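You operate a simulated robot arm through the tools that you are given. There is no shell and no other tool. Be economical: measure what you need, move in short steps, check, and stop when the job is done.

Carry out the task below with a simulated two-armed robot. There is one attempt and no reset: what you move stays moved.

TASK
Warm the tunnel up to the figures on the zone card.
Fine: cap off the pipe and laid on the intake box, then the fan on low, the dials set, then the heat on; wait till the screen says READY.
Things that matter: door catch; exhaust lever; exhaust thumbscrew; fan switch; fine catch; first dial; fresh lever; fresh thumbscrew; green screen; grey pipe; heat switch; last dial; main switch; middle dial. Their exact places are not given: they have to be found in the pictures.

Only the result counts: the job must be done as asked and must still hold three seconds after the hand-in. Knocking over, shifting, dropping, spilling or breaking anything else fails it. A push-on lid holds only when it is set on centred and level and pressed home; a screw cap is set on level and turned clockwise until tight.

THE ROBOT
Two 7-joint arms with fingered hands on one trunk, on a base that drives. Base frame: it is fixed to the floor where the robot stands at the start and does not move with it; the origin is under the middle of the robot, x ahead of it, y to its left, z up. Readings come in m, degrees, newtons and seconds.
The left shoulder is at the start at [0.06, 0.138, 0.947], the right one opposite. With the tool pointing down near the work surface each hand reaches from about 0.42 to 0.92 m from the robot's upright axis, wherever it stands, measured 20 degrees to its own side. Places, roughly: door catch [0.7, 1.1, 1]; exhaust lever [0.6, 0.1, 1.1]; exhaust thumbscrew [0.6, 0.2, 1]; fan switch [0.6, 0.8, 1]; fine catch [0.4, 0.1, 0.7]; first dial [0.6, 0.9, 1.2]; fresh lever [0.6, 0.4, 1]; fresh thumbscrew [0.6, 0.4, 0.9]; green screen [0.6, 0.8, 1.3]; grey pipe [0.5, 0, 0.8]; heat switch [0.6, 0.6, 1]; last dial [0.6, 0.6, 1.2]; main switch [0.6, 0.9, 1]; middle dial [0.6, 0.8, 1.2]; name plate [0.7, 0.8, 0.9]; rough catch [0.4, 0.6, 0.7]. Payload 4 kg a hand.
Tool frame (each hand has its own): the origin (TCP) lies between the finger pads and is the grasp point; the fingertips stand 0.036 m ahead of it; z points along the fingers, y is the line along which they close. Largest opening 0.12 m; the body of the gripper starts 0.042 m behind the TCP. The gripper is a hand of 5 fingers: y runs from the thumb to the fingers, the wrist lies at [-0.015, -0.109, -0.2] in the tool frame, and closing takes about 1.5 s.
Orientation is that of the tool frame in the base frame, as [roll, pitch, yaw] about the fixed x, y, z axes, in that order (R = Rz(yaw) Ry(pitch) Rx(roll)). With the fingers straight down and the wrist toward the robot, the tool's x, y and z point along [0, 1, 0], [1, 0, 0] and [0, 0, -1] of the base frame.

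THE INTERFACE
- The arms move only by the tool play_rows. It takes "left_commands", "right_commands" or both (then of equal length, played together; a hand with none holds still); each is a list of rows, each a list of 2 entries, a list of its own where there are three numbers: the shift along the tool's x, y, z in cm, then the turn, a rotation vector about the tool's x, y, z in degrees. In form: [[[x, y, z], [rx, ry, rz]], ...]. A call has 1 to 10 rows; each row shifts and turns the commanded pose from where the row before left it, along the tool's axes as they then stand. "left_claw" and "right_claw" are, for a hand that has rows, the closure, from 0 (fully open) to 1 (shut), set as the call begins (left out, the last holds). Each row takes 0.2 s and may step no farther than 0.05 m and 8.6 degrees from the row before; otherwise, or with a gripper value out of range, the whole call is refused. Where a pose cannot be reached the arm comes as near as it can. A force on the tool above 90 N (or 10 N above the force at the start of the call, whichever is more), or a blocked arm, ends the call early, and 0.2 s more pass. The fingers move at their own pace (about 0.153 m/s each) and stop on an object; they squeeze with about 25 N. The grip force told is the motor's: it shows also when the fingers shut on nothing. Time passes only in rows, and 0.2 s behind the last, so rows that do not move let the fingers close. The reply holds the time, the measured pose of the TCP, the force on the tool along the base axes, the opening and the grip force, in the units named above and with some noise, with the torque about the TCP (base axes, N m) and any sound that the robot's microphone picked up.
- Cameras (640 x 400 px; columns grow to the right, rows downward): "scene" is now at [0.0353, 0.048, 1.5722]; the picture's right is [0.61, -0.80, 0.00], its down [-0.60, -0.46, -0.66] and it looks along [0.53, 0.40, -0.75] (base axes); focal length 246 px, centre (320, 200). "left" rides on the left gripper at [-0.069, -0.079, -0.131] in its tool frame; the picture's right is [-0.78, -0.29, 0.55], its down [0.55, -0.73, 0.40] and it looks along [0.29, 0.61, 0.74] (tool axes); focal length 222 px, centre (320, 200). "right" rides on the right gripper at [0.069, -0.079, -0.131] in its tool frame; the picture's right is [-0.78, 0.29, -0.55], its down [-0.55, -0.73, 0.40] and it looks along [-0.29, 0.61, 0.74] (tool axes); focal length 222 px, centre (320, 200).
- grab_frame(camera): a new picture of that camera. It takes no simulated time.
- raise_lower(by): slides the trunk up (or, below 0, down) by that many m; the arms and the scene camera ride with it, the base frame stays. It gives what a move gives, with no picture.
- roll_base(legs): drives the robot by 1 to 6 legs, each [ahead, left, turn to the left] in m, m and degrees, along the robot's own axes; the way and the turn of a leg run together, so that a leg with both is an arc; at most 1.5 m and 180 degrees a leg. The arms and the cameras ride along, it lands a little off, and it stops where it bumps. It gives what a move gives.
- move_fingers(index, middle, ring, little, thumb_bend, thumb_turn, hand): sets how far each is bent, from 0 (flat) to 1 (curled in); at 0.3 the hand is open as for a grip, at 0.7 the pads meet at the TCP. One left out holds its place. A second passes; each finger stops where it meets its share of the squeeze, and holds until it gets a number again. A gripper value or a shape takes the hand back. It gives what a move gives, with no picture; readings hold the bend of each and the force on index, middle, ring, little, thumb and palm. thumb_turn goes from beside the hand (0) to across from the fingers (1), as for a grip.
- hand_shape(shape, hand): the hand has 5 fingers and takes this shape, open, in about a second: jaw (thumb against the fingers, like two jaws); tri (thumb and two fingers); tip (a fingertip pinch); poke (one finger out to press); point (the index stretched); flat (the hand flat); cup (the hand cupped); fist (a fist). The gripper value then closes the fingers along that shape, each until it touches; the sizes above hold for jaw. It gives what a move gives, with no picture.
- turn_head(pan, tilt): turns the head with the scene camera to pan (to the left, within 86 degrees either way) and tilt (down, from -29 to 69), counted from straight ahead of the robot. It gives what a move gives.
- measure_at(camera, pixels): for up to 12 pixels [column, row] of the newest picture of that camera ("zoom" is the newest enlarged one), the place [x, y, z] in the base frame of the surface seen there, good to about 0.002 m. It takes no simulated time.
- zoom(camera, box): a new picture of the part [left, top, right, bottom] of that camera's present view, enlarged. It takes no simulated time.
- hand_in(): hands the job in; it is judged then, once.

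Work in short steps. Measure before you move; look again where a grasp or a placing could have gone wrong, and mend it. You have 80 turns and 70 pictures in all, those below and enlarged ones among them. Open the grippers and draw the arms clear of the work before you hand the job in, unless the task says otherwise; then end with one line.

The tools are called after ">>>" as name(argument=value, ...) on one line, values as JSON. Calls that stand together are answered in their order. play_rows: Moves the arms, as the interface text tells. Its arguments: {"type":"object","properties":{"left_commands":{"type":"array"},"left_claw":{"type":"number"},"right_commands":{"type":"array"},"right_claw":{"type":"number"}},"required":[]} The other tools are called the same way: raise_lower (by) slides the trunk up or down; hand_shape (shape, hand) gives the hand a shape; move_fingers (index, middle, ring, little, thumb_bend, thumb_turn, hand) moves the fingers one by one; roll_base (legs) drives the base; turn_head (pan, tilt) turns the head that bears the scene camera; grab_frame (camera) takes a picture; measure_at (camera, pixels) gives the place of the surface under pixels of a picture; zoom (camera, box) takes an enlarged picture of a part of a camera's view; hand_in () hands the job in.

At the start:

```text
clock: 0.0
left_position: [0.3083, 0.3779, 1.3418]
left_tcp_rot: [180.0, 0.1, 90.0]
left_force: [-0.4, 0.3, 0.1]
left_moment: [-0.01, 0.02, -0.03]
left_finger_gap: 0.1198
left_finger_force: 0.1
left_shape: jaw
left_bend: [0.3, 0.3, 0.3, 0.3, 0.3, 0.97]
left_finger forces: [0.1, 0.1, 0.0, 0.0, 0.1, 0.0]
right_position: [0.5172, 0.0615, 1.2751]
right_tcp_rot: [180.0, -0.1, 90.1]
right_force: [0.5, -0.6, 0.2]
right_moment: [0.02, 0.0, -0.02]
right_finger_gap: 0.1195
right_finger_force: 0.0
right_shape: jaw
right_bend: [0.3, 0.3, 0.3, 0.3, 0.3, 0.97]
right_finger forces: [0.0, 0.0, 0.1, 0.0, 0.0, 0.0]
trunk travel left (down, up): [-0.525, 0.065]
robot x, y, heading: [0.0002, 0.0006, -0.2]
head pan, tilt: [37.3, 48.7]
```

scene: 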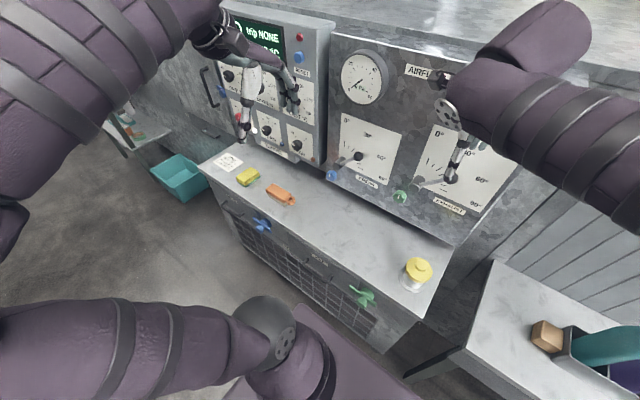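
right: 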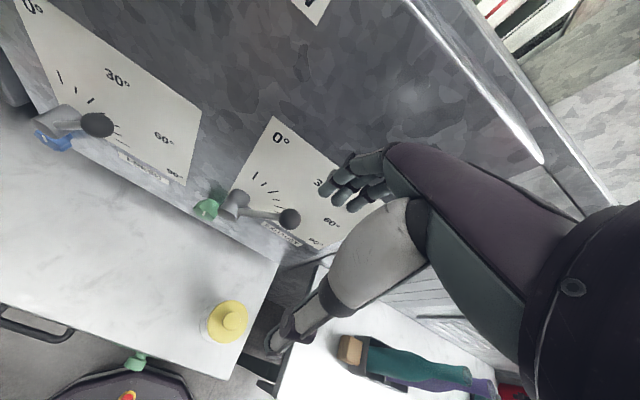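
left: 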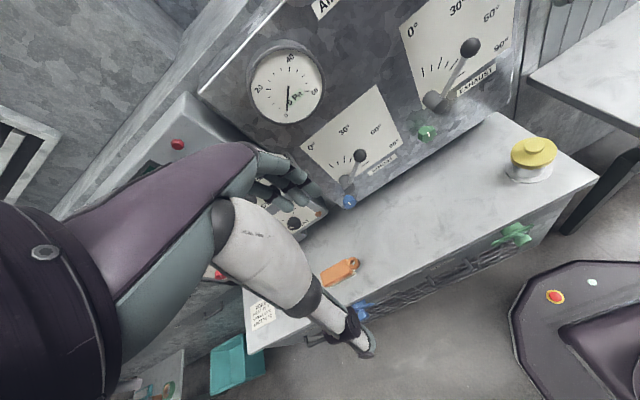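

The scene shows a panel left, levers at centre, and a yellow cap at (418,270). I zoom on the zone card at (228,162), the panel, and the cap.

>>> zoom(camera="scene", box=[190, 0, 350, 190])

>>> zoom(camera="scene", box=[200, 145, 300, 210])

>>> zoom(camera="scene", box=[320, 40, 530, 310])

```text
2.11 times, centred on (270, 95) of scene
```

zoom: 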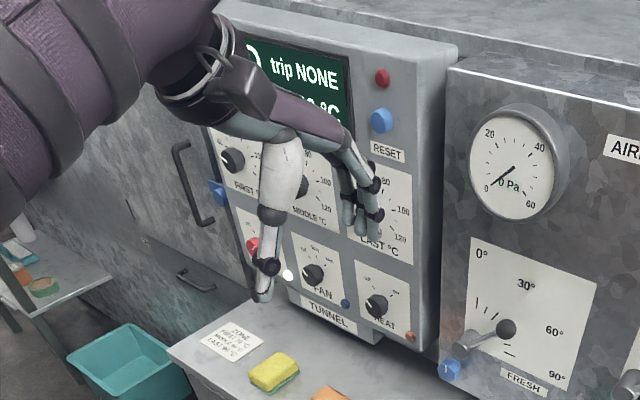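

```text
6.15 times, centred on (250, 178) of scene
```

zoom: 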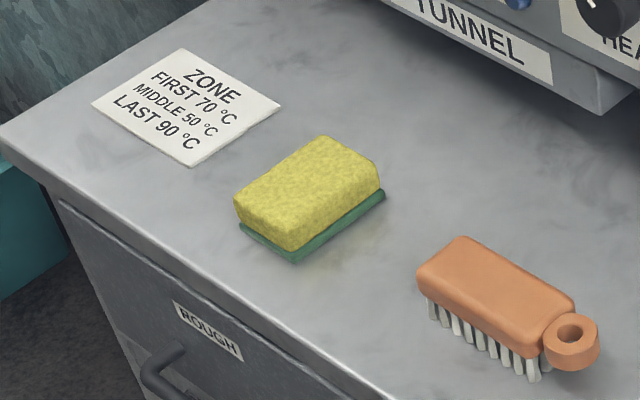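

```text
1.48 times, centred on (425, 175) of scene
```

zoom: 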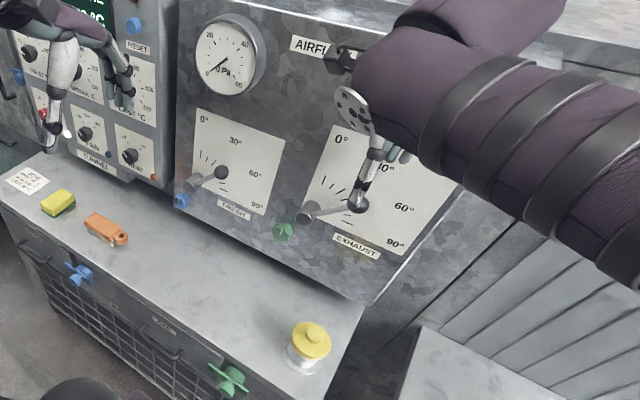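

Card reads FIRST 70, MIDDLE 50, LAST 90. I measure the cap and its surroundings first.

>>> zoom(camera="scene", box=[370, 240, 470, 305])

>>> measure_at(camera="scene", pixels=[[418, 264], [418, 270], [405, 272], [432, 272], [418, 281], [414, 290], [375, 245], [330, 230], [440, 250], [395, 322], [300, 230]])

>>> zoom(camera="right", box=[170, 260, 290, 370])

```text
6.15 times, centred on (420, 272) of scene
```

zoom: 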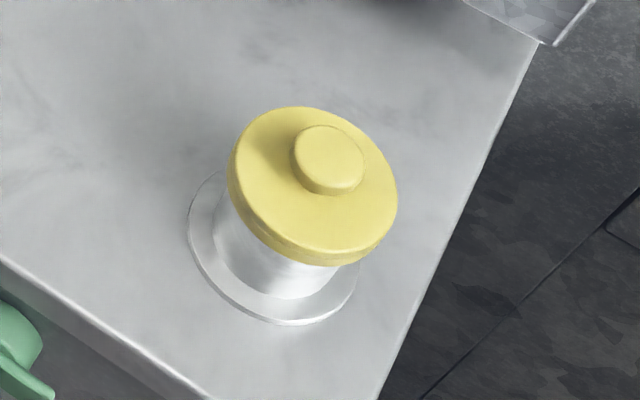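

```text
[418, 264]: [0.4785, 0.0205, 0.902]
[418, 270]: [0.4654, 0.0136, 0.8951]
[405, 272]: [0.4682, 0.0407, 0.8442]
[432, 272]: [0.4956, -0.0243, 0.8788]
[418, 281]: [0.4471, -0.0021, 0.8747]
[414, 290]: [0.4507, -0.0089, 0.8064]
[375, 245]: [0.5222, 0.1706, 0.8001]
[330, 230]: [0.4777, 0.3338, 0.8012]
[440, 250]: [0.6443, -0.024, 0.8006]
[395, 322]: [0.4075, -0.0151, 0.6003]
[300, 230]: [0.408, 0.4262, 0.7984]
```

```text
3.64 times, centred on (230, 315) of right
```

zoom: 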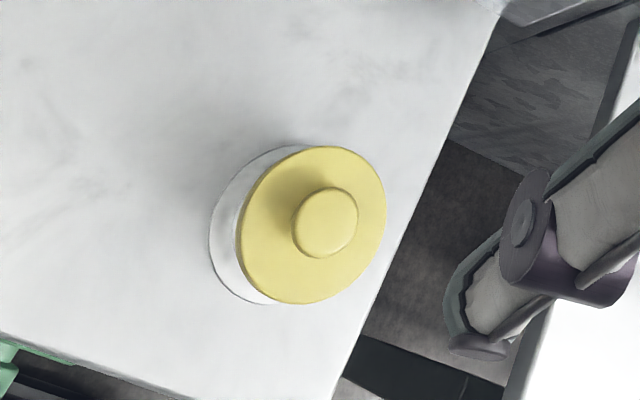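

I measure the knob and cap rim from the right camera's enlarged picture.

>>> measure_at(camera="zoom", pixels=[[325, 222], [298, 222], [352, 222], [325, 192], [325, 250], [245, 225], [383, 200], [310, 150], [310, 298], [270, 180], [220, 240], [350, 275]])

```text
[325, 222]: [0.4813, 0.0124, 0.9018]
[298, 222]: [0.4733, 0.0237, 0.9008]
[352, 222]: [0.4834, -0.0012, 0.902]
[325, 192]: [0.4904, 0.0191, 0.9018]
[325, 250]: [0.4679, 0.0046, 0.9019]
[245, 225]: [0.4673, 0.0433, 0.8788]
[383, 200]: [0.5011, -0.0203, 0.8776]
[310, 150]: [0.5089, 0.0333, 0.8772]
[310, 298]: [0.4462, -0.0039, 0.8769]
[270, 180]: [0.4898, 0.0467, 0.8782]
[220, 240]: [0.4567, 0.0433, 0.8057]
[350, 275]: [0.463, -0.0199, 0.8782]
```

Cap: centre ≈[0.479,0.013], disc top 0.878, diameter ≈0.075, knob top 0.902. I move the right hand back and down above it with the jaw open.

>>> play_rows(right_commands=[[[-2.4, -3.8, 0], [0, 0, 0]], [[-2.4, 0, 0], [0, 0, 0]], [[0, 0, 4.5], [0, 0, 0]], [[0, 0, 4.5], [0, 0, 0]], [[0, 0, 4.5], [0, 0, 0]], [[0, 0, 4.5], [0, 0, 0]], [[0, 0, 4.5], [0, 0, 0]], [[0, 0, 4.5], [0, 0, 0]], [[0, 0, 4.0], [0, 0, 0]]], right_claw=0)

>>> grab_frame(camera="scene")

>>> grab_frame(camera="right")

```text
clock: 2.0
left_position: [0.3094, 0.3787, 1.3416]
left_tcp_rot: [-180.0, 0.0, 89.9]
left_force: [0.0, -0.3, 1.0]
left_moment: [-0.01, 0.01, 0.01]
left_finger_gap: 0.1197
left_finger_force: 0.0
left_shape: jaw
left_bend: [0.3, 0.3, 0.3, 0.3, 0.3, 0.97]
left_finger forces: [0.0, 0.1, 0.0, 0.0, 0.0, 0.0]
right_position: [0.481, 0.0148, 0.9652]
right_tcp_rot: [-179.9, 0.0, 90.0]
right_force: [-0.2, -0.4, -0.4]
right_moment: [0.0, 0.01, -0.03]
right_finger_gap: 0.1196
right_finger_force: 0.0
right_shape: jaw
right_bend: [0.3, 0.3, 0.3, 0.3, 0.3, 0.97]
right_finger forces: [0.1, 0.0, 0.0, 0.0, 0.0, 0.0]
trunk travel left (down, up): [-0.525, 0.065]
robot x, y, heading: [0.003, -0.0034, -0.1]
head pan, tilt: [37.3, 48.7]
```

```text
61 pictures are left
```

scene: 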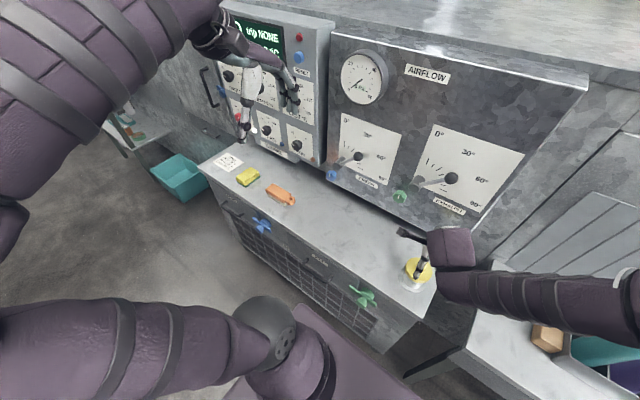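

```text
60 pictures are left
```

right: 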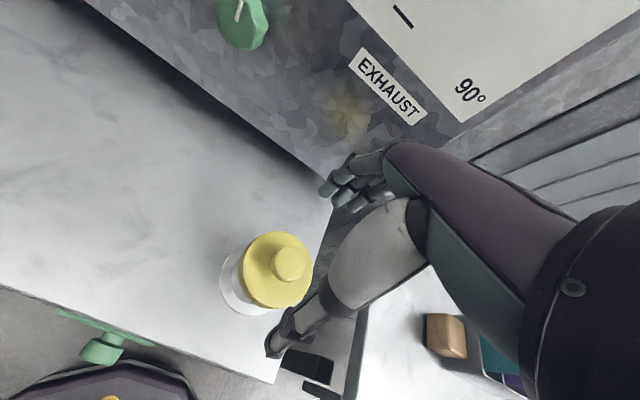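

TCP is over the cap centre. I lower to z≈0.872 so that the pads straddle the disc, then look.

>>> play_rows(right_commands=[[[-0.2, -0.2, 3.0], [0, 0, 0]], [[0, 0, 3.0], [0, 0, 0]], [[0, 0, 3.2], [0, 0, 0]], [[0, 0, 0], [0, 0, 0]]])

>>> grab_frame(camera="right")

```text
clock: 3.0
left_position: [0.3073, 0.379, 1.3425]
left_tcp_rot: [179.9, 0.0, 90.0]
left_force: [0.8, 0.9, -1.2]
left_moment: [0.01, 0.0, 0.02]
left_finger_gap: 0.1196
left_finger_force: 0.0
left_shape: jaw
left_bend: [0.3, 0.3, 0.3, 0.3, 0.3, 0.97]
left_finger forces: [0.0, 0.1, 0.1, 0.1, 0.0, 0.1]
right_position: [0.4772, 0.0141, 0.872]
right_tcp_rot: [180.0, -0.1, 89.9]
right_force: [0.1, -0.2, -0.5]
right_moment: [0.0, -0.01, 0.0]
right_finger_gap: 0.1198
right_finger_force: 0.1
right_shape: jaw
right_bend: [0.3, 0.3, 0.3, 0.3, 0.3, 0.97]
right_finger forces: [0.1, 0.0, 0.1, 0.1, 0.1, 0.0]
trunk travel left (down, up): [-0.525, 0.065]
robot x, y, heading: [0.0011, -0.0012, 0.2]
head pan, tilt: [37.3, 48.7]
```

```text
59 pictures are left
```

right: 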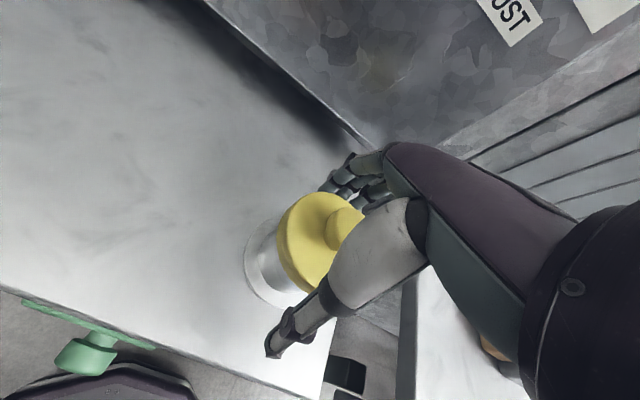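

The disc sits between thumb and fingers. I close and wait for the grip.

>>> play_rows(right_commands=[[[0, 0, 0], [0, 0, 0]], [[0, 0, 0], [0, 0, 0]], [[0, 0, 0], [0, 0, 0]], [[0, 0, 0], [0, 0, 0]], [[0, 0, 0], [0, 0, 0]], [[0, 0, 0], [0, 0, 0]], [[0, 0, 0], [0, 0, 0]], [[0, 0, 0], [0, 0, 0]]], right_claw=1)

>>> grab_frame(camera="right")

```text
clock: 4.8
left_position: [0.3083, 0.3796, 1.3415]
left_tcp_rot: [179.9, 0.0, 90.0]
left_force: [-0.1, 0.2, 0.0]
left_moment: [0.01, -0.02, -0.05]
left_finger_gap: 0.1197
left_finger_force: 0.1
left_shape: jaw
left_bend: [0.3, 0.3, 0.3, 0.3, 0.3, 0.97]
left_finger forces: [0.0, 0.0, 0.0, 0.0, 0.1, 0.1]
right_position: [0.4767, 0.0137, 0.872]
right_tcp_rot: [180.0, -0.1, 90.0]
right_force: [4.8, 2.0, -0.9]
right_moment: [0.06, -0.13, -0.02]
right_finger_gap: 0.0633
right_finger_force: 24.6
right_shape: jaw
right_bend: [0.42, 0.47, 0.48, 0.71, 0.51, 0.99]
right_finger forces: [13.6, 8.1, 3.7, 0.0, 19.1, 0.0]
trunk travel left (down, up): [-0.525, 0.065]
robot x, y, heading: [-0.0005, 0.0001, 0.1]
head pan, tilt: [37.3, 48.7]
heard: snap
```

```text
58 pictures are left
```

right: 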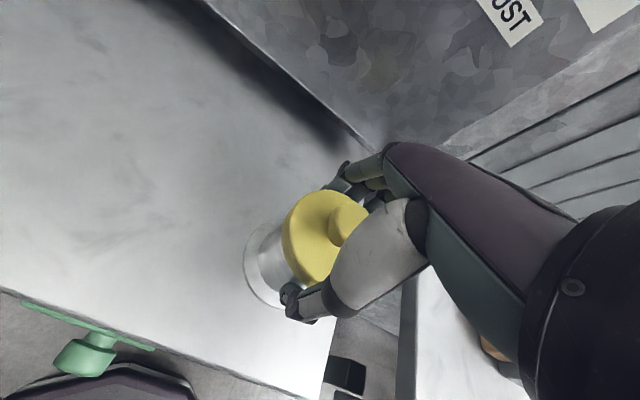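

A snap was heard; grip 0.063 m at 25 N. I lift slowly.

>>> play_rows(right_commands=[[[0, 0, -1], [0, 0, 0]], [[0, 0, -1], [0, 0, 0]], [[0, 0, -2], [0, 0, 0]], [[0, 0, -3], [0, 0, 0]], [[0, 0, -1], [0, 0, 0]]])

>>> grab_frame(camera="right")

>>> zoom(camera="scene", box=[360, 210, 480, 310])

```text
clock: 6.0
left_position: [0.309, 0.3789, 1.3427]
left_tcp_rot: [-179.9, -0.1, 90.0]
left_force: [-0.3, -0.6, 0.3]
left_moment: [-0.03, 0.0, 0.01]
left_finger_gap: 0.1199
left_finger_force: 0.0
left_shape: jaw
left_bend: [0.3, 0.3, 0.3, 0.3, 0.3, 0.97]
left_finger forces: [0.0, 0.0, 0.1, 0.1, 0.0, 0.0]
right_position: [0.477, 0.0127, 0.9521]
right_tcp_rot: [-180.0, 0.0, 90.0]
right_force: [0.9, 0.7, -0.3]
right_moment: [0.01, 0.05, 0.0]
right_finger_gap: 0.0555
right_finger_force: 25.2
right_shape: jaw
right_bend: [0.46, 0.52, 0.47, 0.71, 0.56, 1.0]
right_finger forces: [11.0, 1.0, 4.3, 0.3, 16.0, 0.1]
trunk travel left (down, up): [-0.525, 0.065]
robot x, y, heading: [0.0003, 0.0025, 0.1]
head pan, tilt: [37.3, 48.7]
```

```text
57 pictures are left
```

right: 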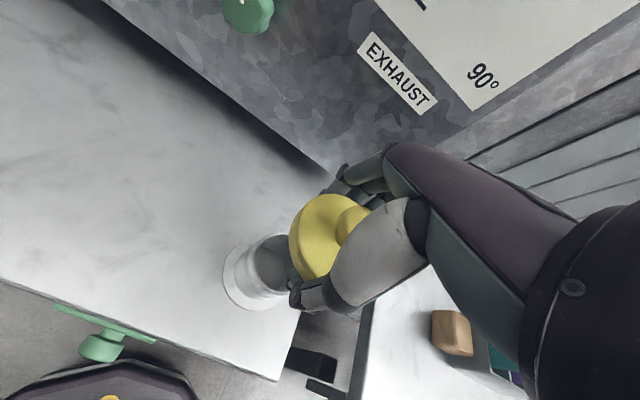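

```text
4.00 times, centred on (420, 260) of scene
```

zoom: 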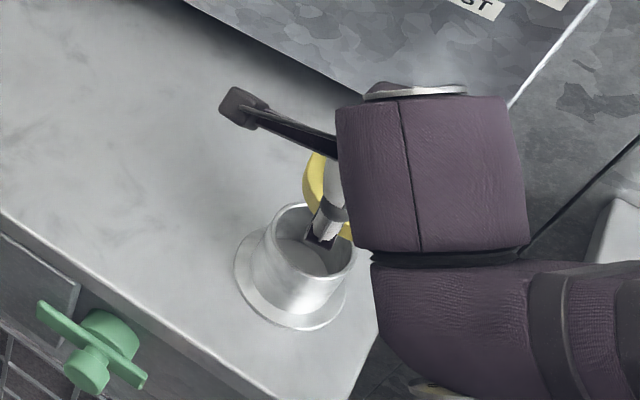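

Cap is off and held. I carry it left to y≈0.16 over the bare box top, then lower to z≈0.85.

>>> play_rows(right_commands=[[[4, 0, 0], [0, 0, 0]], [[4, 0, 0], [0, 0, 0]], [[4, 0, 0], [0, 0, 0]], [[3, 0, 0], [0, 0, 0]], [[0, 0, 4], [0, 0, 0]], [[0, 0, 3], [0, 0, 0]], [[0, 0, 2], [0, 0, 0]]])

>>> grab_frame(camera="right")

>>> zoom(camera="scene", box=[320, 180, 460, 290])

```text
clock: 7.6
left_position: [0.3087, 0.3788, 1.3415]
left_tcp_rot: [-180.0, -0.1, 90.0]
left_force: [1.2, 0.3, -0.7]
left_moment: [-0.01, 0.0, 0.0]
left_finger_gap: 0.1197
left_finger_force: 0.1
left_shape: jaw
left_bend: [0.3, 0.3, 0.3, 0.3, 0.3, 0.97]
left_finger forces: [0.0, 0.1, 0.0, 0.0, 0.1, 0.0]
right_position: [0.4764, 0.1617, 0.8635]
right_tcp_rot: [180.0, 0.0, 90.1]
right_force: [-0.4, 0.6, -0.5]
right_moment: [0.01, -0.04, 0.0]
right_finger_gap: 0.0554
right_finger_force: 25.1
right_shape: jaw
right_bend: [0.46, 0.52, 0.47, 0.71, 0.56, 1.0]
right_finger forces: [10.6, 1.0, 4.2, 0.3, 15.4, 0.0]
trunk travel left (down, up): [-0.525, 0.065]
robot x, y, heading: [0.0028, -0.0018, -0.1]
head pan, tilt: [37.3, 48.7]
```

```text
55 pictures are left
```

right: 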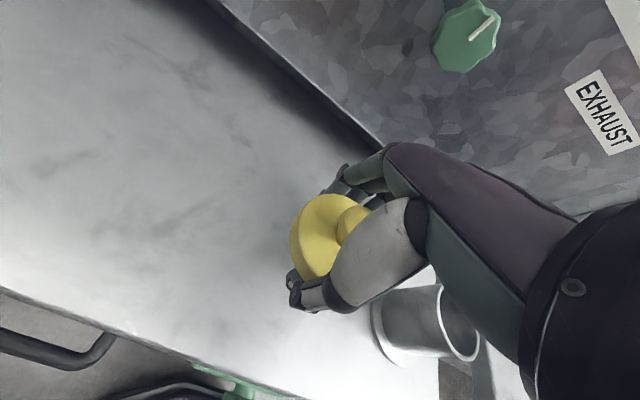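

```text
3.64 times, centred on (390, 235) of scene
```

zoom: 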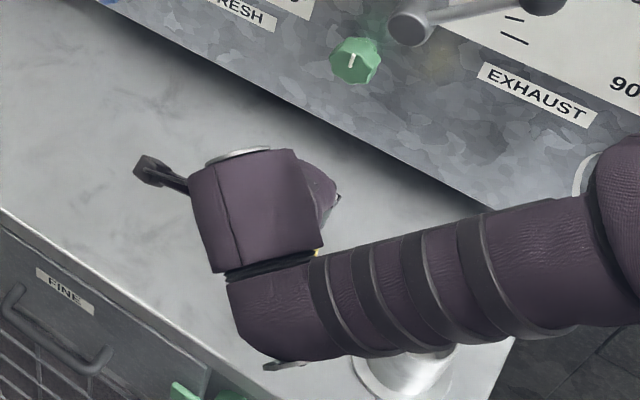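

Checking the cap's height and tilt in hand before setting it down.

>>> measure_at(camera="right", pixels=[[310, 215], [330, 200], [305, 260], [325, 265], [318, 235], [350, 215], [295, 235], [260, 230], [298, 290], [340, 185]])

```text
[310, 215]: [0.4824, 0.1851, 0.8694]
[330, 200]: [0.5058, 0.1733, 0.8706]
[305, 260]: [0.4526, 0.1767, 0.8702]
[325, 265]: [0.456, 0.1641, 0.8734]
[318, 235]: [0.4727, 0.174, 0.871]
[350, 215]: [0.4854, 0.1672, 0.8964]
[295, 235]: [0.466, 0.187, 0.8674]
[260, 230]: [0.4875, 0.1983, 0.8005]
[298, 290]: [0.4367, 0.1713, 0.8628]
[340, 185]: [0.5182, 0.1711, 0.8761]
```

Cap tilt is slight, disc underside about 0.855. I lower till the fingertips almost touch the box.

>>> play_rows(right_commands=[[[0, 0, 1.0], [0, 0, 0]], [[0, 0, 0.7], [0, 0, 0]], [[0, 0, 0.5], [0, 0, 0]], [[0, 0, 0.5], [0, 0, 0]]])

>>> grab_frame(camera="right")

```text
clock: 8.6
left_position: [0.3086, 0.379, 1.3419]
left_tcp_rot: [179.9, 0.0, 90.0]
left_force: [-0.9, 0.3, -0.3]
left_moment: [-0.01, -0.01, 0.01]
left_finger_gap: 0.1194
left_finger_force: 0.0
left_shape: jaw
left_bend: [0.3, 0.3, 0.3, 0.3, 0.3, 0.97]
left_finger forces: [0.0, 0.1, 0.0, 0.0, 0.0, 0.0]
right_position: [0.4779, 0.1614, 0.8362]
right_tcp_rot: [-180.0, 0.0, 90.0]
right_force: [0.0, 0.5, 2.0]
right_moment: [0.0, 0.07, 0.01]
right_finger_gap: 0.0558
right_finger_force: 24.9
right_shape: jaw
right_bend: [0.46, 0.52, 0.47, 0.71, 0.56, 1.0]
right_finger forces: [10.5, 1.0, 4.3, 0.4, 17.0, 0.1]
trunk travel left (down, up): [-0.525, 0.065]
robot x, y, heading: [0.0001, 0.0013, 0.1]
head pan, tilt: [37.3, 48.7]
```

```text
53 pictures are left
```

right: 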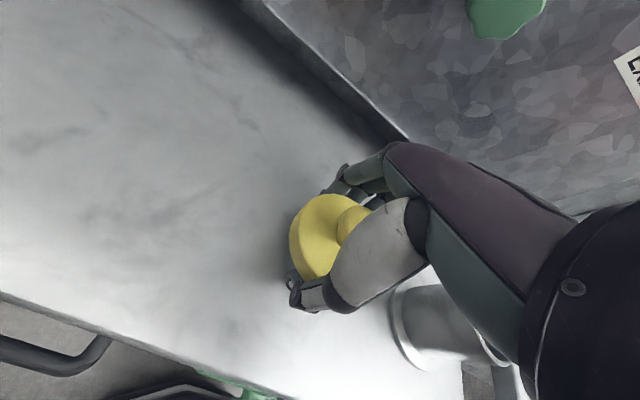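

Light contact (2 N). I press a few mm further down, then open the hand.

>>> play_rows(right_commands=[[[0, 0, 0.4], [0, 0, 0]]])

>>> play_rows(right_commands=[[[0, 0, 0], [0, 0, 0]], [[0, 0, 0], [0, 0, 0]], [[0, 0, 0], [0, 0, 0]], [[0, 0, 0], [0, 0, 0]], [[0, 0, 0], [0, 0, 0]]], right_claw=0)

>>> grab_frame(camera="right")

```text
clock: 9.0
left_position: [0.3071, 0.3775, 1.343]
left_tcp_rot: [179.9, 0.0, 90.0]
left_force: [-0.2, 0.2, 0.4]
left_moment: [-0.02, -0.04, -0.02]
left_finger_gap: 0.1197
left_finger_force: 0.0
left_shape: jaw
left_bend: [0.3, 0.3, 0.3, 0.3, 0.3, 0.97]
left_finger forces: [0.0, 0.0, 0.0, 0.0, 0.0, 0.0]
right_position: [0.478, 0.1622, 0.8365]
right_tcp_rot: [179.7, -0.2, 90.1]
right_force: [-3.6, -1.0, 21.9]
right_moment: [0.12, 0.7, -0.01]
right_finger_gap: 0.0553
right_finger_force: 24.6
right_shape: jaw
right_bend: [0.46, 0.52, 0.47, 0.71, 0.57, 1.0]
right_finger forces: [9.7, 0.7, 3.8, 0.7, 37.2, 0.1]
trunk travel left (down, up): [-0.525, 0.065]
robot x, y, heading: [0.0002, -0.0032, 0.1]
head pan, tilt: [37.3, 48.7]
```

```text
clock: 10.2
left_position: [0.3067, 0.3787, 1.3424]
left_tcp_rot: [179.9, 0.1, 90.0]
left_force: [0.5, 0.3, -1.3]
left_moment: [0.02, -0.01, -0.03]
left_finger_gap: 0.1197
left_finger_force: 0.0
left_shape: jaw
left_bend: [0.3, 0.3, 0.3, 0.3, 0.3, 0.97]
left_finger forces: [0.0, 0.0, 0.0, 0.1, 0.1, 0.0]
right_position: [0.4776, 0.1604, 0.8337]
right_tcp_rot: [179.7, -0.1, 90.0]
right_force: [-3.4, -2.6, 29.6]
right_moment: [-0.05, -2.05, -0.08]
right_finger_gap: 0.1189
right_finger_force: 0.2
right_shape: jaw
right_bend: [0.28, 0.3, 0.3, 0.3, 0.3, 0.97]
right_finger forces: [11.0, 18.3, 0.1, 0.0, 0.1, 0.0]
trunk travel left (down, up): [-0.525, 0.065]
robot x, y, heading: [-0.0036, -0.0029, -0.1]
head pan, tilt: [37.3, 48.7]
```

```text
52 pictures are left
```

right: 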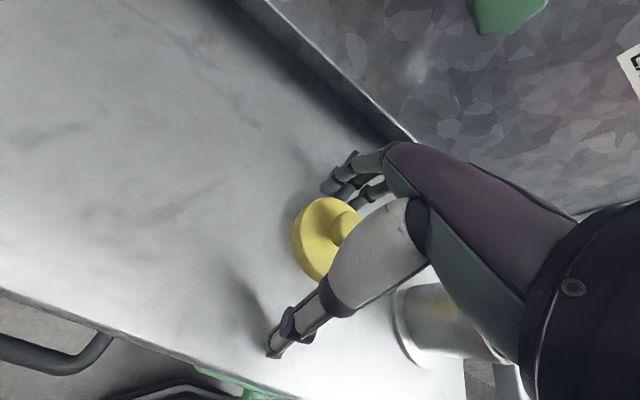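

Cap is released on the box. I lift straight up and then draw the right hand back.

>>> play_rows(right_commands=[[[0, 0, -1], [0, 0, 0]], [[0, 0, -3], [0, 0, 0]], [[0, 0, -4.5], [0, 0, 0]], [[0, 0, -4.5], [0, 0, 0]], [[-4.5, -2, 0], [0, 0, 0]], [[-4.5, -2, 0], [0, 0, 0]], [[-4.5, -2, -2], [0, 0, 0]], [[-4, -2, -2], [0, 0, 0]]])

>>> play_rows(left_commands=[[[0, -3, 0], [0, 0, 0]], [[0, -3, 0], [0, 0, 0]], [[4, 0, 0], [0, 0, 0]], [[4, 0, 0], [0, 0, 0]], [[4, 0, 0], [0, 0, 0]]])

>>> grab_frame(camera="scene")

```text
refused: row 7 steps farther than a row can; nothing moved
```

```text
clock: 11.4
left_position: [0.2449, 0.4996, 1.3448]
left_tcp_rot: [179.9, 0.0, 89.9]
left_force: [0.1, -0.2, 0.4]
left_moment: [-0.05, -0.03, -0.01]
left_finger_gap: 0.1197
left_finger_force: 0.1
left_shape: jaw
left_bend: [0.3, 0.3, 0.3, 0.3, 0.3, 0.97]
left_finger forces: [0.0, 0.0, 0.1, 0.1, 0.0, 0.1]
right_position: [0.4761, 0.1621, 0.8336]
right_tcp_rot: [179.8, 0.0, 89.9]
right_force: [-1.2, -1.2, 28.5]
right_moment: [-0.05, -2.04, -0.13]
right_finger_gap: 0.1188
right_finger_force: 0.1
right_shape: jaw
right_bend: [0.28, 0.3, 0.3, 0.3, 0.3, 0.97]
right_finger forces: [10.6, 17.6, 0.1, 0.1, 0.1, 0.0]
trunk travel left (down, up): [-0.525, 0.065]
robot x, y, heading: [0.0008, 0.0006, 0.0]
head pan, tilt: [37.3, 48.7]
```

```text
51 pictures are left
```

scene: 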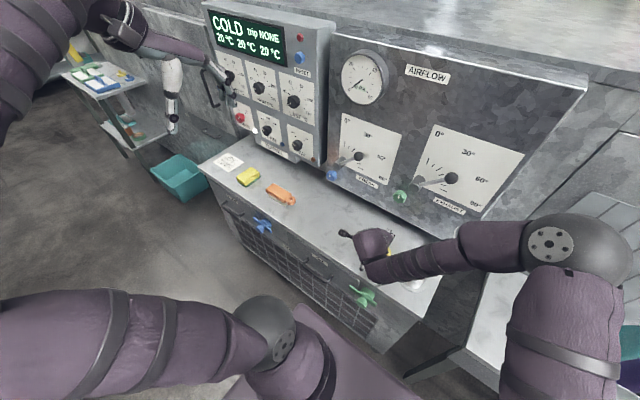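

Refused for step size; I repeat the right-hand retreat in smaller steps.

>>> play_rows(right_commands=[[[0, 0, -1], [0, 0, 0]], [[0, 0, -3], [0, 0, 0]], [[0, 0, -4.5], [0, 0, 0]], [[0, 0, -4.5], [0, 0, 0]], [[-4, -2.5, 0], [0, 0, 0]], [[-4, -2.5, 0], [0, 0, 0]], [[-4, -2, -2], [0, 0, 0]], [[-4, -2, -2], [0, 0, 0]]])

>>> zoom(camera="scene", box=[320, 130, 480, 300])

>>> zoom(camera="scene", box=[200, 0, 330, 170])

>>> measure_at(camera="scene", pixels=[[229, 76], [260, 87], [293, 101], [240, 118], [267, 129], [298, 145], [315, 120], [250, 108], [280, 121], [310, 155], [252, 40], [180, 120]])

```text
clock: 13.2
left_position: [0.247, 0.4999, 1.3435]
left_tcp_rot: [180.0, 0.1, 90.0]
left_force: [0.5, 0.9, 1.0]
left_moment: [-0.02, 0.0, -0.03]
left_finger_gap: 0.1194
left_finger_force: 0.1
left_shape: jaw
left_bend: [0.3, 0.3, 0.3, 0.3, 0.3, 0.97]
left_finger forces: [0.1, 0.0, 0.0, 0.0, 0.0, 0.0]
right_position: [0.4084, 0.0431, 0.9818]
right_tcp_rot: [-179.8, 0.2, 90.1]
right_force: [0.7, 0.5, -0.8]
right_moment: [-0.02, -0.01, -0.01]
right_finger_gap: 0.1198
right_finger_force: 0.0
right_shape: jaw
right_bend: [0.3, 0.3, 0.3, 0.3, 0.3, 0.97]
right_finger forces: [0.0, 0.0, 0.1, 0.0, 0.0, 0.0]
right hand out of reach, approached as far as the arm can: row 8
trunk travel left (down, up): [-0.525, 0.065]
robot x, y, heading: [-0.0022, 0.0003, 0.0]
head pan, tilt: [37.3, 48.7]
```

```text
2.35 times, centred on (400, 215) of scene
```

zoom: 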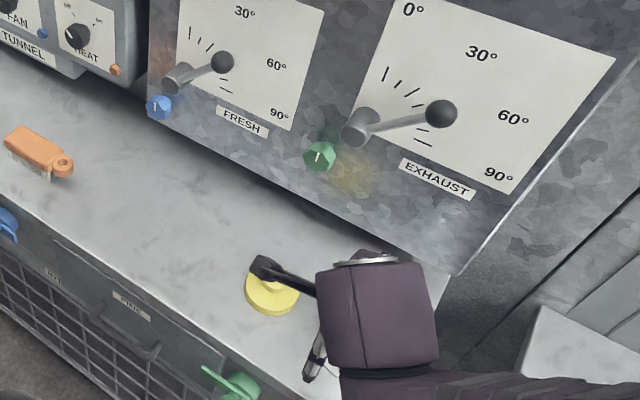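

```text
2.35 times, centred on (265, 85) of scene
```

zoom: 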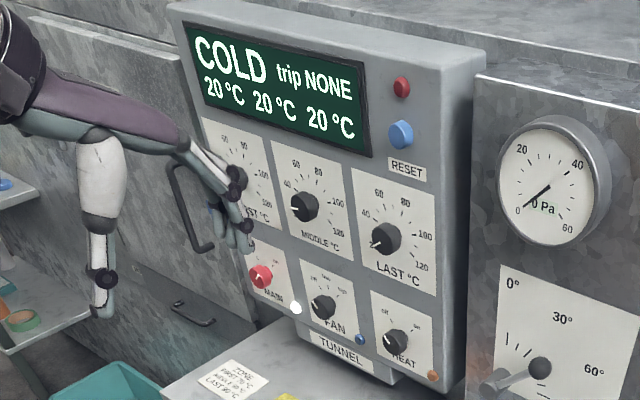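

```text
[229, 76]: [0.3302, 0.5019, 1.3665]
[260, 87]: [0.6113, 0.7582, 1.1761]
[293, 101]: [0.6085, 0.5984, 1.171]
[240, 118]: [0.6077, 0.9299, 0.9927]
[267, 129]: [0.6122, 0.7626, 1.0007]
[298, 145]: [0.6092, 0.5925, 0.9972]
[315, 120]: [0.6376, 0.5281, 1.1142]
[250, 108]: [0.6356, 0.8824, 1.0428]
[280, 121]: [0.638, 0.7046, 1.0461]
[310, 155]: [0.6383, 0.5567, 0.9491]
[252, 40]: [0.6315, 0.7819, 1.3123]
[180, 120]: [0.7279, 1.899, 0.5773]
```

Cap lies flat on the box. Dials are at y≈0.93/0.76/0.595, z≈1.175; panel face x≈0.638. I check floor obstacles to the left before driving and tuck the right hand further.

>>> measure_at(camera="scene", pixels=[[153, 175], [185, 205], [207, 182], [130, 155], [150, 250], [100, 200], [205, 170], [270, 255]])

>>> play_rows(right_commands=[[[-4, 0, -1], [0, 0, 0]], [[-4, 0, -2], [0, 0, 0]], [[-4, 0, -2], [0, 0, 0]], [[-4, 0, -2], [0, 0, 0]], [[-4, 0, -2], [0, 0, 0]]])

```text
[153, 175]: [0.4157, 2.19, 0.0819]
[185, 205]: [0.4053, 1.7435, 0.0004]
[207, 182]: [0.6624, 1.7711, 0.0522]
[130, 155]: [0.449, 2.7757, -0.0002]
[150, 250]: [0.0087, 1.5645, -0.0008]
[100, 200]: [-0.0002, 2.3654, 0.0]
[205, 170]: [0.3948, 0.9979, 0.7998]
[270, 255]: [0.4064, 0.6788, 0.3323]
```

```text
clock: 14.4
left_position: [0.2475, 0.4986, 1.3423]
left_tcp_rot: [-180.0, 0.0, 90.0]
left_force: [0.3, 1.0, -1.1]
left_moment: [0.01, -0.02, -0.01]
left_finger_gap: 0.1197
left_finger_force: 0.0
left_shape: jaw
left_bend: [0.3, 0.3, 0.3, 0.3, 0.3, 0.97]
left_finger forces: [0.0, 0.0, 0.0, 0.1, 0.1, 0.0]
right_position: [0.4033, 0.0433, 0.9952]
right_tcp_rot: [-180.0, -0.1, 89.9]
right_force: [0.3, -0.4, 0.7]
right_moment: [0.01, 0.02, -0.02]
right_finger_gap: 0.1202
right_finger_force: 0.1
right_shape: jaw
right_bend: [0.3, 0.3, 0.3, 0.3, 0.3, 0.97]
right_finger forces: [0.0, 0.1, 0.0, 0.1, 0.0, 0.0]
right hand out of reach, approached as far as the arm can: row 1, 2, 3, 4, 5
trunk travel left (down, up): [-0.525, 0.065]
robot x, y, heading: [-0.0003, 0.0004, 0.2]
head pan, tilt: [37.3, 48.7]
```

Floor is clear to y≈1.7. The right hand is at its reach limit, so I bring it forward a bit and up, then right.

>>> play_rows(right_commands=[[[0, 3, -4], [0, 0, 0]], [[0, 2, -4], [0, 0, 0]], [[0, 0, -4], [0, 0, 0]], [[-2, 0, -2], [0, 0, 0]], [[0, 0, 0], [0, 0, 0]]])

```text
clock: 15.6
left_position: [0.2487, 0.499, 1.3424]
left_tcp_rot: [180.0, 0.1, 89.9]
left_force: [-0.1, 0.5, 0.5]
left_moment: [-0.01, 0.01, -0.01]
left_finger_gap: 0.12
left_finger_force: 0.0
left_shape: jaw
left_bend: [0.3, 0.3, 0.3, 0.3, 0.3, 0.97]
left_finger forces: [0.0, 0.0, 0.0, 0.0, 0.1, 0.0]
right_position: [0.4534, 0.0217, 1.1384]
right_tcp_rot: [-180.0, 0.0, 90.0]
right_force: [0.0, 0.7, 0.1]
right_moment: [0.01, -0.01, 0.0]
right_finger_gap: 0.1197
right_finger_force: 0.0
right_shape: jaw
right_bend: [0.3, 0.3, 0.3, 0.3, 0.3, 0.97]
right_finger forces: [0.0, 0.1, 0.0, 0.0, 0.0, 0.0]
trunk travel left (down, up): [-0.525, 0.065]
robot x, y, heading: [0.0003, -0.0012, 0.2]
head pan, tilt: [37.3, 48.7]
```

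Right hand is at [0.453,0.022,1.138]; I move it to the right and back.

>>> play_rows(right_commands=[[[-4.5, 0, 0], [0, 0, 0]], [[-4.5, 0, 0], [0, 0, 0]], [[-4.5, 0, 0], [0, 0, 0]], [[-4.5, 0, 0], [0, 0, 0]], [[-4, -2, 0], [0, 0, 0]], [[0, -4, 0], [0, 0, 0]], [[0, -4, 0], [0, 0, 0]]])

>>> roll_base(legs=[[0, 0.62, 0]])

>>> turn_head(pan=12, tilt=30)

>>> grab_frame(camera="scene")

```text
clock: 17.2
left_position: [0.2471, 0.5007, 1.3415]
left_tcp_rot: [179.9, 0.1, 90.1]
left_force: [-0.6, -0.1, -0.3]
left_moment: [-0.04, -0.03, -0.03]
left_finger_gap: 0.1197
left_finger_force: 0.0
left_shape: jaw
left_bend: [0.3, 0.3, 0.3, 0.3, 0.3, 0.97]
left_finger forces: [0.0, 0.0, 0.0, 0.1, 0.0, 0.0]
right_position: [0.3523, -0.1954, 1.1369]
right_tcp_rot: [179.9, 0.2, 90.1]
right_force: [-0.4, 0.0, -0.7]
right_moment: [-0.02, -0.01, 0.0]
right_finger_gap: 0.1197
right_finger_force: 0.0
right_shape: jaw
right_bend: [0.3, 0.3, 0.3, 0.3, 0.3, 0.97]
right_finger forces: [0.1, 0.0, 0.0, 0.1, 0.0, 0.1]
trunk travel left (down, up): [-0.525, 0.065]
robot x, y, heading: [0.0003, 0.0023, 0.1]
head pan, tilt: [37.3, 48.7]
```

```text
clock: 20.7
left_position: [0.2454, 1.1233, 1.3432]
left_tcp_rot: [-179.9, 0.0, 90.2]
left_force: [0.6, 0.5, 0.0]
left_moment: [-0.02, 0.0, 0.0]
left_finger_gap: 0.1198
left_finger_force: 0.0
left_shape: jaw
left_bend: [0.3, 0.3, 0.3, 0.3, 0.3, 0.97]
left_finger forces: [0.0, 0.0, 0.0, 0.0, 0.0, 0.0]
right_position: [0.3523, 0.4267, 1.1381]
right_tcp_rot: [180.0, -0.1, 90.2]
right_force: [-0.7, 1.0, -0.1]
right_moment: [-0.01, -0.03, -0.01]
right_finger_gap: 0.12
right_finger_force: 0.1
right_shape: jaw
right_bend: [0.3, 0.3, 0.3, 0.3, 0.3, 0.97]
right_finger forces: [0.0, 0.0, 0.0, 0.0, 0.1, 0.0]
trunk travel left (down, up): [-0.525, 0.065]
robot x, y, heading: [-0.0016, 0.6273, 0.3]
head pan, tilt: [37.3, 48.7]
```

```text
clock: 21.6
left_position: [0.2443, 1.1237, 1.342]
left_tcp_rot: [-179.9, 0.0, 90.3]
left_force: [-0.5, -0.3, 0.5]
left_moment: [-0.05, -0.03, 0.01]
left_finger_gap: 0.1195
left_finger_force: 0.1
left_shape: jaw
left_bend: [0.3, 0.3, 0.3, 0.3, 0.3, 0.97]
left_finger forces: [0.0, 0.0, 0.0, 0.0, 0.1, 0.0]
right_position: [0.3516, 0.426, 1.1374]
right_tcp_rot: [-180.0, 0.0, 90.2]
right_force: [0.7, -1.2, -0.2]
right_moment: [0.0, 0.0, 0.01]
right_finger_gap: 0.12
right_finger_force: 0.0
right_shape: jaw
right_bend: [0.3, 0.3, 0.3, 0.3, 0.3, 0.97]
right_finger forces: [0.1, 0.0, 0.0, 0.0, 0.0, 0.1]
trunk travel left (down, up): [-0.525, 0.065]
robot x, y, heading: [-0.0003, 0.6235, 0.4]
head pan, tilt: [12.0, 30.0]
```

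```text
48 pictures are left
```

scene: 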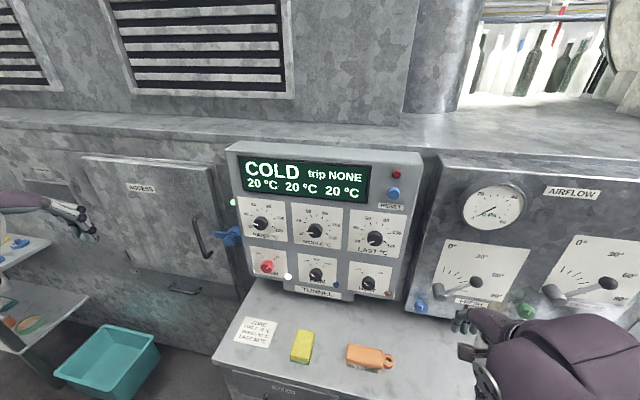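

Good view. I zoom on the panel and measure the knobs.

>>> zoom(camera="scene", box=[225, 190, 415, 300])

>>> measure_at(camera="zoom", pixels=[[119, 112], [100, 112], [304, 137], [280, 137], [505, 165], [478, 165], [142, 260], [122, 262], [306, 286], [287, 286], [484, 317], [463, 317]])

>>> zoom(camera="scene", box=[235, 195, 300, 245])

>>> zoom(camera="scene", box=[345, 205, 410, 255])

```text
3.37 times, centred on (320, 245) of scene
```

zoom: 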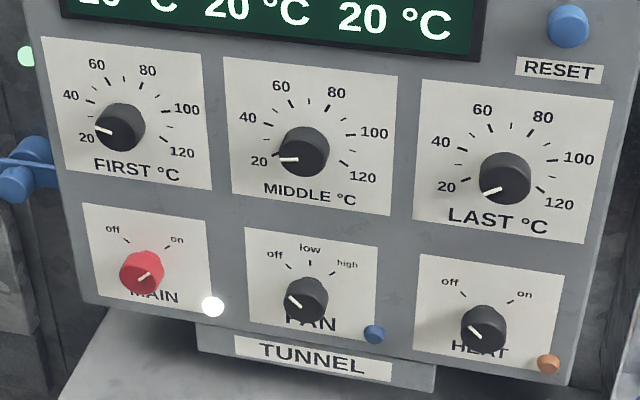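

```text
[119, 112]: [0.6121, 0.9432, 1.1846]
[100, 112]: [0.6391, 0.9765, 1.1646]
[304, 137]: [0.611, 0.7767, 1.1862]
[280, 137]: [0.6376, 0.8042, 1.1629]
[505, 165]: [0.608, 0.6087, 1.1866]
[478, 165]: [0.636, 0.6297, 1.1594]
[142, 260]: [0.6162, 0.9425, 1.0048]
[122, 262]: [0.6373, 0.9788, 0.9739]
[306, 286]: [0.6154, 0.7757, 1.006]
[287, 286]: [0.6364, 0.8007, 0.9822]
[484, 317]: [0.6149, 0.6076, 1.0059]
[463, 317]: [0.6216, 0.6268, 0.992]
```

```text
8.00 times, centred on (268, 220) of scene
```

zoom: 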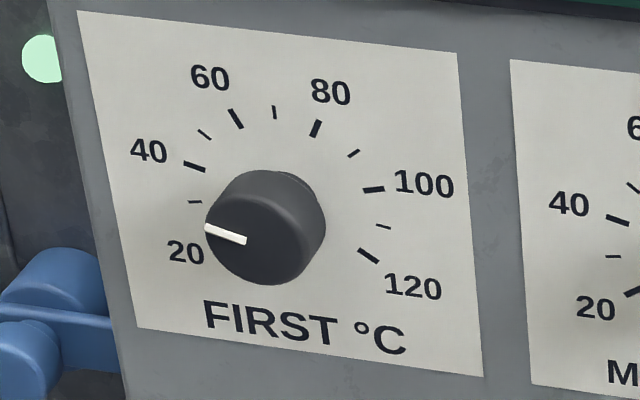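

```text
8.00 times, centred on (378, 230) of scene
```

zoom: 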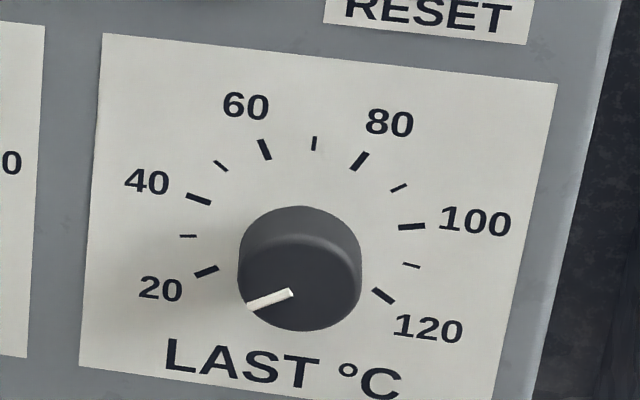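

I measure the LAST knob's face outline in the newest enlarged picture.

>>> measure_at(camera="zoom", pixels=[[300, 285], [245, 280], [358, 285], [300, 325], [300, 240], [300, 210], [288, 293], [250, 305], [355, 255], [385, 160], [385, 297], [205, 270]])

```text
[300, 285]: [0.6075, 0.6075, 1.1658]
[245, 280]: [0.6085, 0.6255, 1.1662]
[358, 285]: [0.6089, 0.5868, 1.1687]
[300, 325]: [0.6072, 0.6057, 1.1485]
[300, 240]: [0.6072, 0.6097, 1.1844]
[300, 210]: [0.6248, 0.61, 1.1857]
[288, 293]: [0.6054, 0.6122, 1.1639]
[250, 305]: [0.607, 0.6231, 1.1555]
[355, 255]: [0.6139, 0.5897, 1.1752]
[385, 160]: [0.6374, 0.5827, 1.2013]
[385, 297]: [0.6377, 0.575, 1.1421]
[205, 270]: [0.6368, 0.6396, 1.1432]
```

Knob centre z≈1.167, radius 0.019, face x≈0.607; scale runs ±~126° with 70 straight up. I bring the left hand in front of the FIRST dial and pitch it to point forward.

>>> play_rows(left_commands=[[[-3.5, 3.5, 0], [0, 0, 0]], [[-3.5, 3.5, 0], [0, 0, 0]], [[-3.5, 3.5, 0], [0, 0, 0]], [[-3.5, 3.5, 0], [-8, 0, 0]], [[-3.5, 3.0, 0], [-8, 0, 0]], [[0, 0, 0], [-8.5, 0, 0]], [[0, 0, 0], [-8.5, 0, 0]], [[0, 0, 0], [-8.5, 0, 0]], [[0, 0, 0], [-8.5, 0, 0]], [[0, 0, 0], [-8.5, 0, 0]]], left_claw=0)

>>> play_rows(left_commands=[[[0, 0, 0], [-8.5, 0, 0]], [[0, 0, 0], [-8.5, 0, 0]], [[0, 0, 0], [-8.5, 0, 0]], [[0, 0, 0], [-6, 0, 0]], [[0, 0, 0], [0, 0, 0]]])

>>> grab_frame(camera="scene")

>>> grab_frame(camera="left")

```text
clock: 23.8
left_position: [0.4155, 0.9487, 1.3473]
left_tcp_rot: [121.4, 0.0, 90.3]
left_force: [-0.2, 0.2, 0.6]
left_moment: [0.0, -0.01, -0.03]
left_finger_gap: 0.1198
left_finger_force: 0.0
left_shape: jaw
left_bend: [0.3, 0.3, 0.3, 0.3, 0.3, 0.97]
left_finger forces: [0.0, 0.0, 0.1, 0.1, 0.0, 0.0]
right_position: [0.3535, 0.4268, 1.1364]
right_tcp_rot: [-179.9, 0.1, 90.2]
right_force: [-1.0, -0.2, 0.3]
right_moment: [-0.05, 0.03, -0.02]
right_finger_gap: 0.12
right_finger_force: 0.1
right_shape: jaw
right_bend: [0.3, 0.3, 0.3, 0.3, 0.3, 0.97]
right_finger forces: [0.0, 0.0, 0.0, 0.0, 0.0, 0.0]
trunk travel left (down, up): [-0.525, 0.065]
robot x, y, heading: [-0.0005, 0.6243, 0.3]
head pan, tilt: [12.0, 30.0]
```

```text
clock: 25.0
left_position: [0.415, 0.9475, 1.3474]
left_tcp_rot: [90.1, 0.1, 90.2]
left_force: [0.5, 0.4, 0.4]
left_moment: [-0.02, 0.01, 0.0]
left_finger_gap: 0.1199
left_finger_force: 0.0
left_shape: jaw
left_bend: [0.3, 0.3, 0.3, 0.3, 0.3, 0.97]
left_finger forces: [0.0, 0.0, 0.0, 0.0, 0.0, 0.1]
right_position: [0.3522, 0.4262, 1.1367]
right_tcp_rot: [-180.0, 0.0, 90.2]
right_force: [-0.2, 0.5, 0.2]
right_moment: [0.01, -0.03, 0.01]
right_finger_gap: 0.1197
right_finger_force: 0.1
right_shape: jaw
right_bend: [0.3, 0.3, 0.3, 0.3, 0.3, 0.97]
right_finger forces: [0.0, 0.0, 0.1, 0.1, 0.0, 0.1]
trunk travel left (down, up): [-0.525, 0.065]
robot x, y, heading: [0.0003, 0.6238, 0.1]
head pan, tilt: [12.0, 30.0]
```

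```text
44 pictures are left
```

scene: 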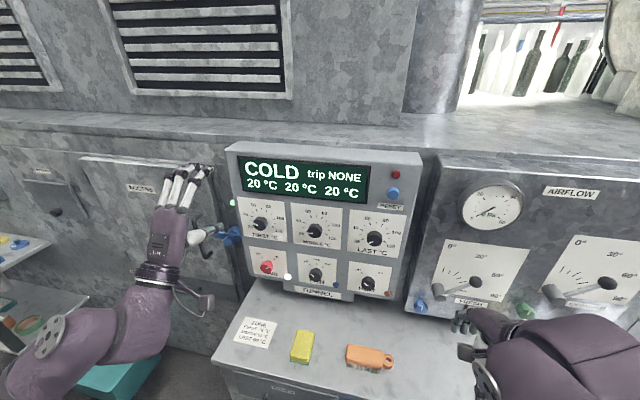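

```text
43 pictures are left
```

left: 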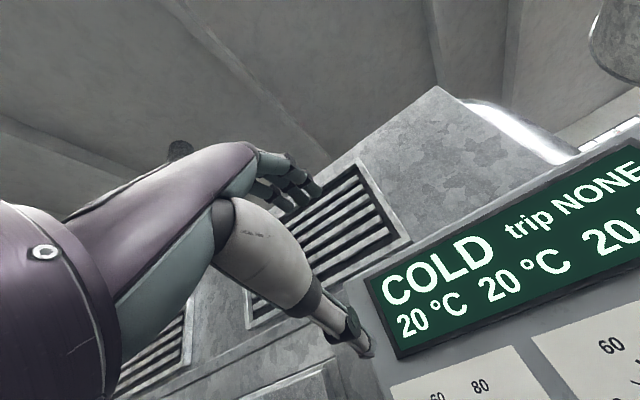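

Fan must come first. Fan knob ≈[0.613,0.776,0.988]; I move the left hand in front of it with the opening reduced.

>>> play_rows(left_commands=[[[-1.9, -4, 0], [0, 0, 0]], [[-1.9, -4, 0], [0, 0, 0]], [[-1.9, -4, 0], [0, 0, 0]], [[-1.9, -4, 0], [0, 0, 0]], [[-1.9, -4, 0], [0, 0, 0]], [[-1.9, -4, 0], [0, 0, 0]], [[-1.9, -4, 0], [0, 0, 0]], [[-1.9, -4, 0], [0, 0, 0]], [[-1.9, -4, 0], [0, 0, 0]], [[0, 0, 2], [0, 0, 0]]], left_claw=0.4)

>>> grab_frame(camera="left")

>>> grab_frame(camera="scene")

```text
clock: 27.2
left_position: [0.5804, 0.8839, 1.1367]
left_tcp_rot: [90.0, 0.0, 90.2]
left_force: [-0.6, 0.7, -0.1]
left_moment: [0.0, 0.0, 0.02]
left_finger_gap: 0.0718
left_finger_force: 0.1
left_shape: jaw
left_bend: [0.38, 0.42, 0.4, 0.65, 0.48, 1.0]
left_finger forces: [0.0, 0.0, 0.0, 0.0, 0.0, 0.0]
left hand out of reach, approached as far as the arm can: row 1, 2, 3, 4, 5, 6, 7, 8, 9
right_position: [0.3532, 0.427, 1.1368]
right_tcp_rot: [180.0, 0.0, 90.3]
right_force: [-0.5, -0.8, 0.2]
right_moment: [0.0, 0.01, -0.01]
right_finger_gap: 0.1199
right_finger_force: 0.1
right_shape: jaw
right_bend: [0.3, 0.3, 0.3, 0.3, 0.3, 0.97]
right_finger forces: [0.0, 0.0, 0.0, 0.0, 0.0, 0.0]
trunk travel left (down, up): [-0.525, 0.065]
robot x, y, heading: [-0.004, 0.6267, 0.2]
head pan, tilt: [12.0, 30.0]
```

```text
42 pictures are left
```

left: 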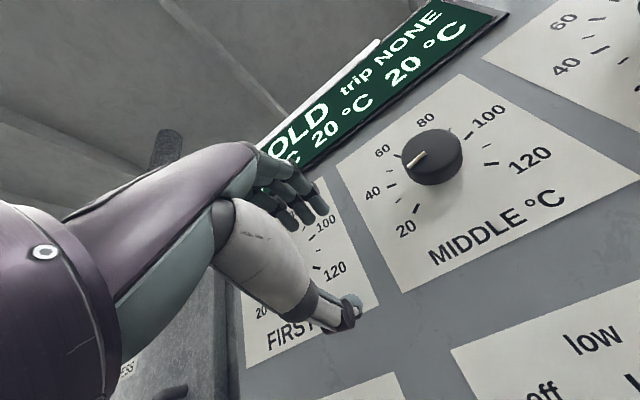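

```text
41 pictures are left
```

scene: 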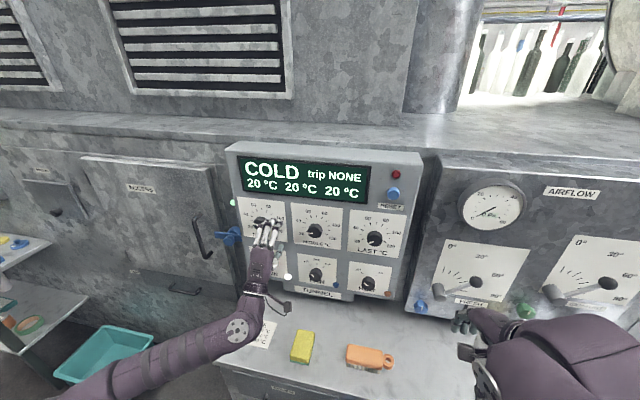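

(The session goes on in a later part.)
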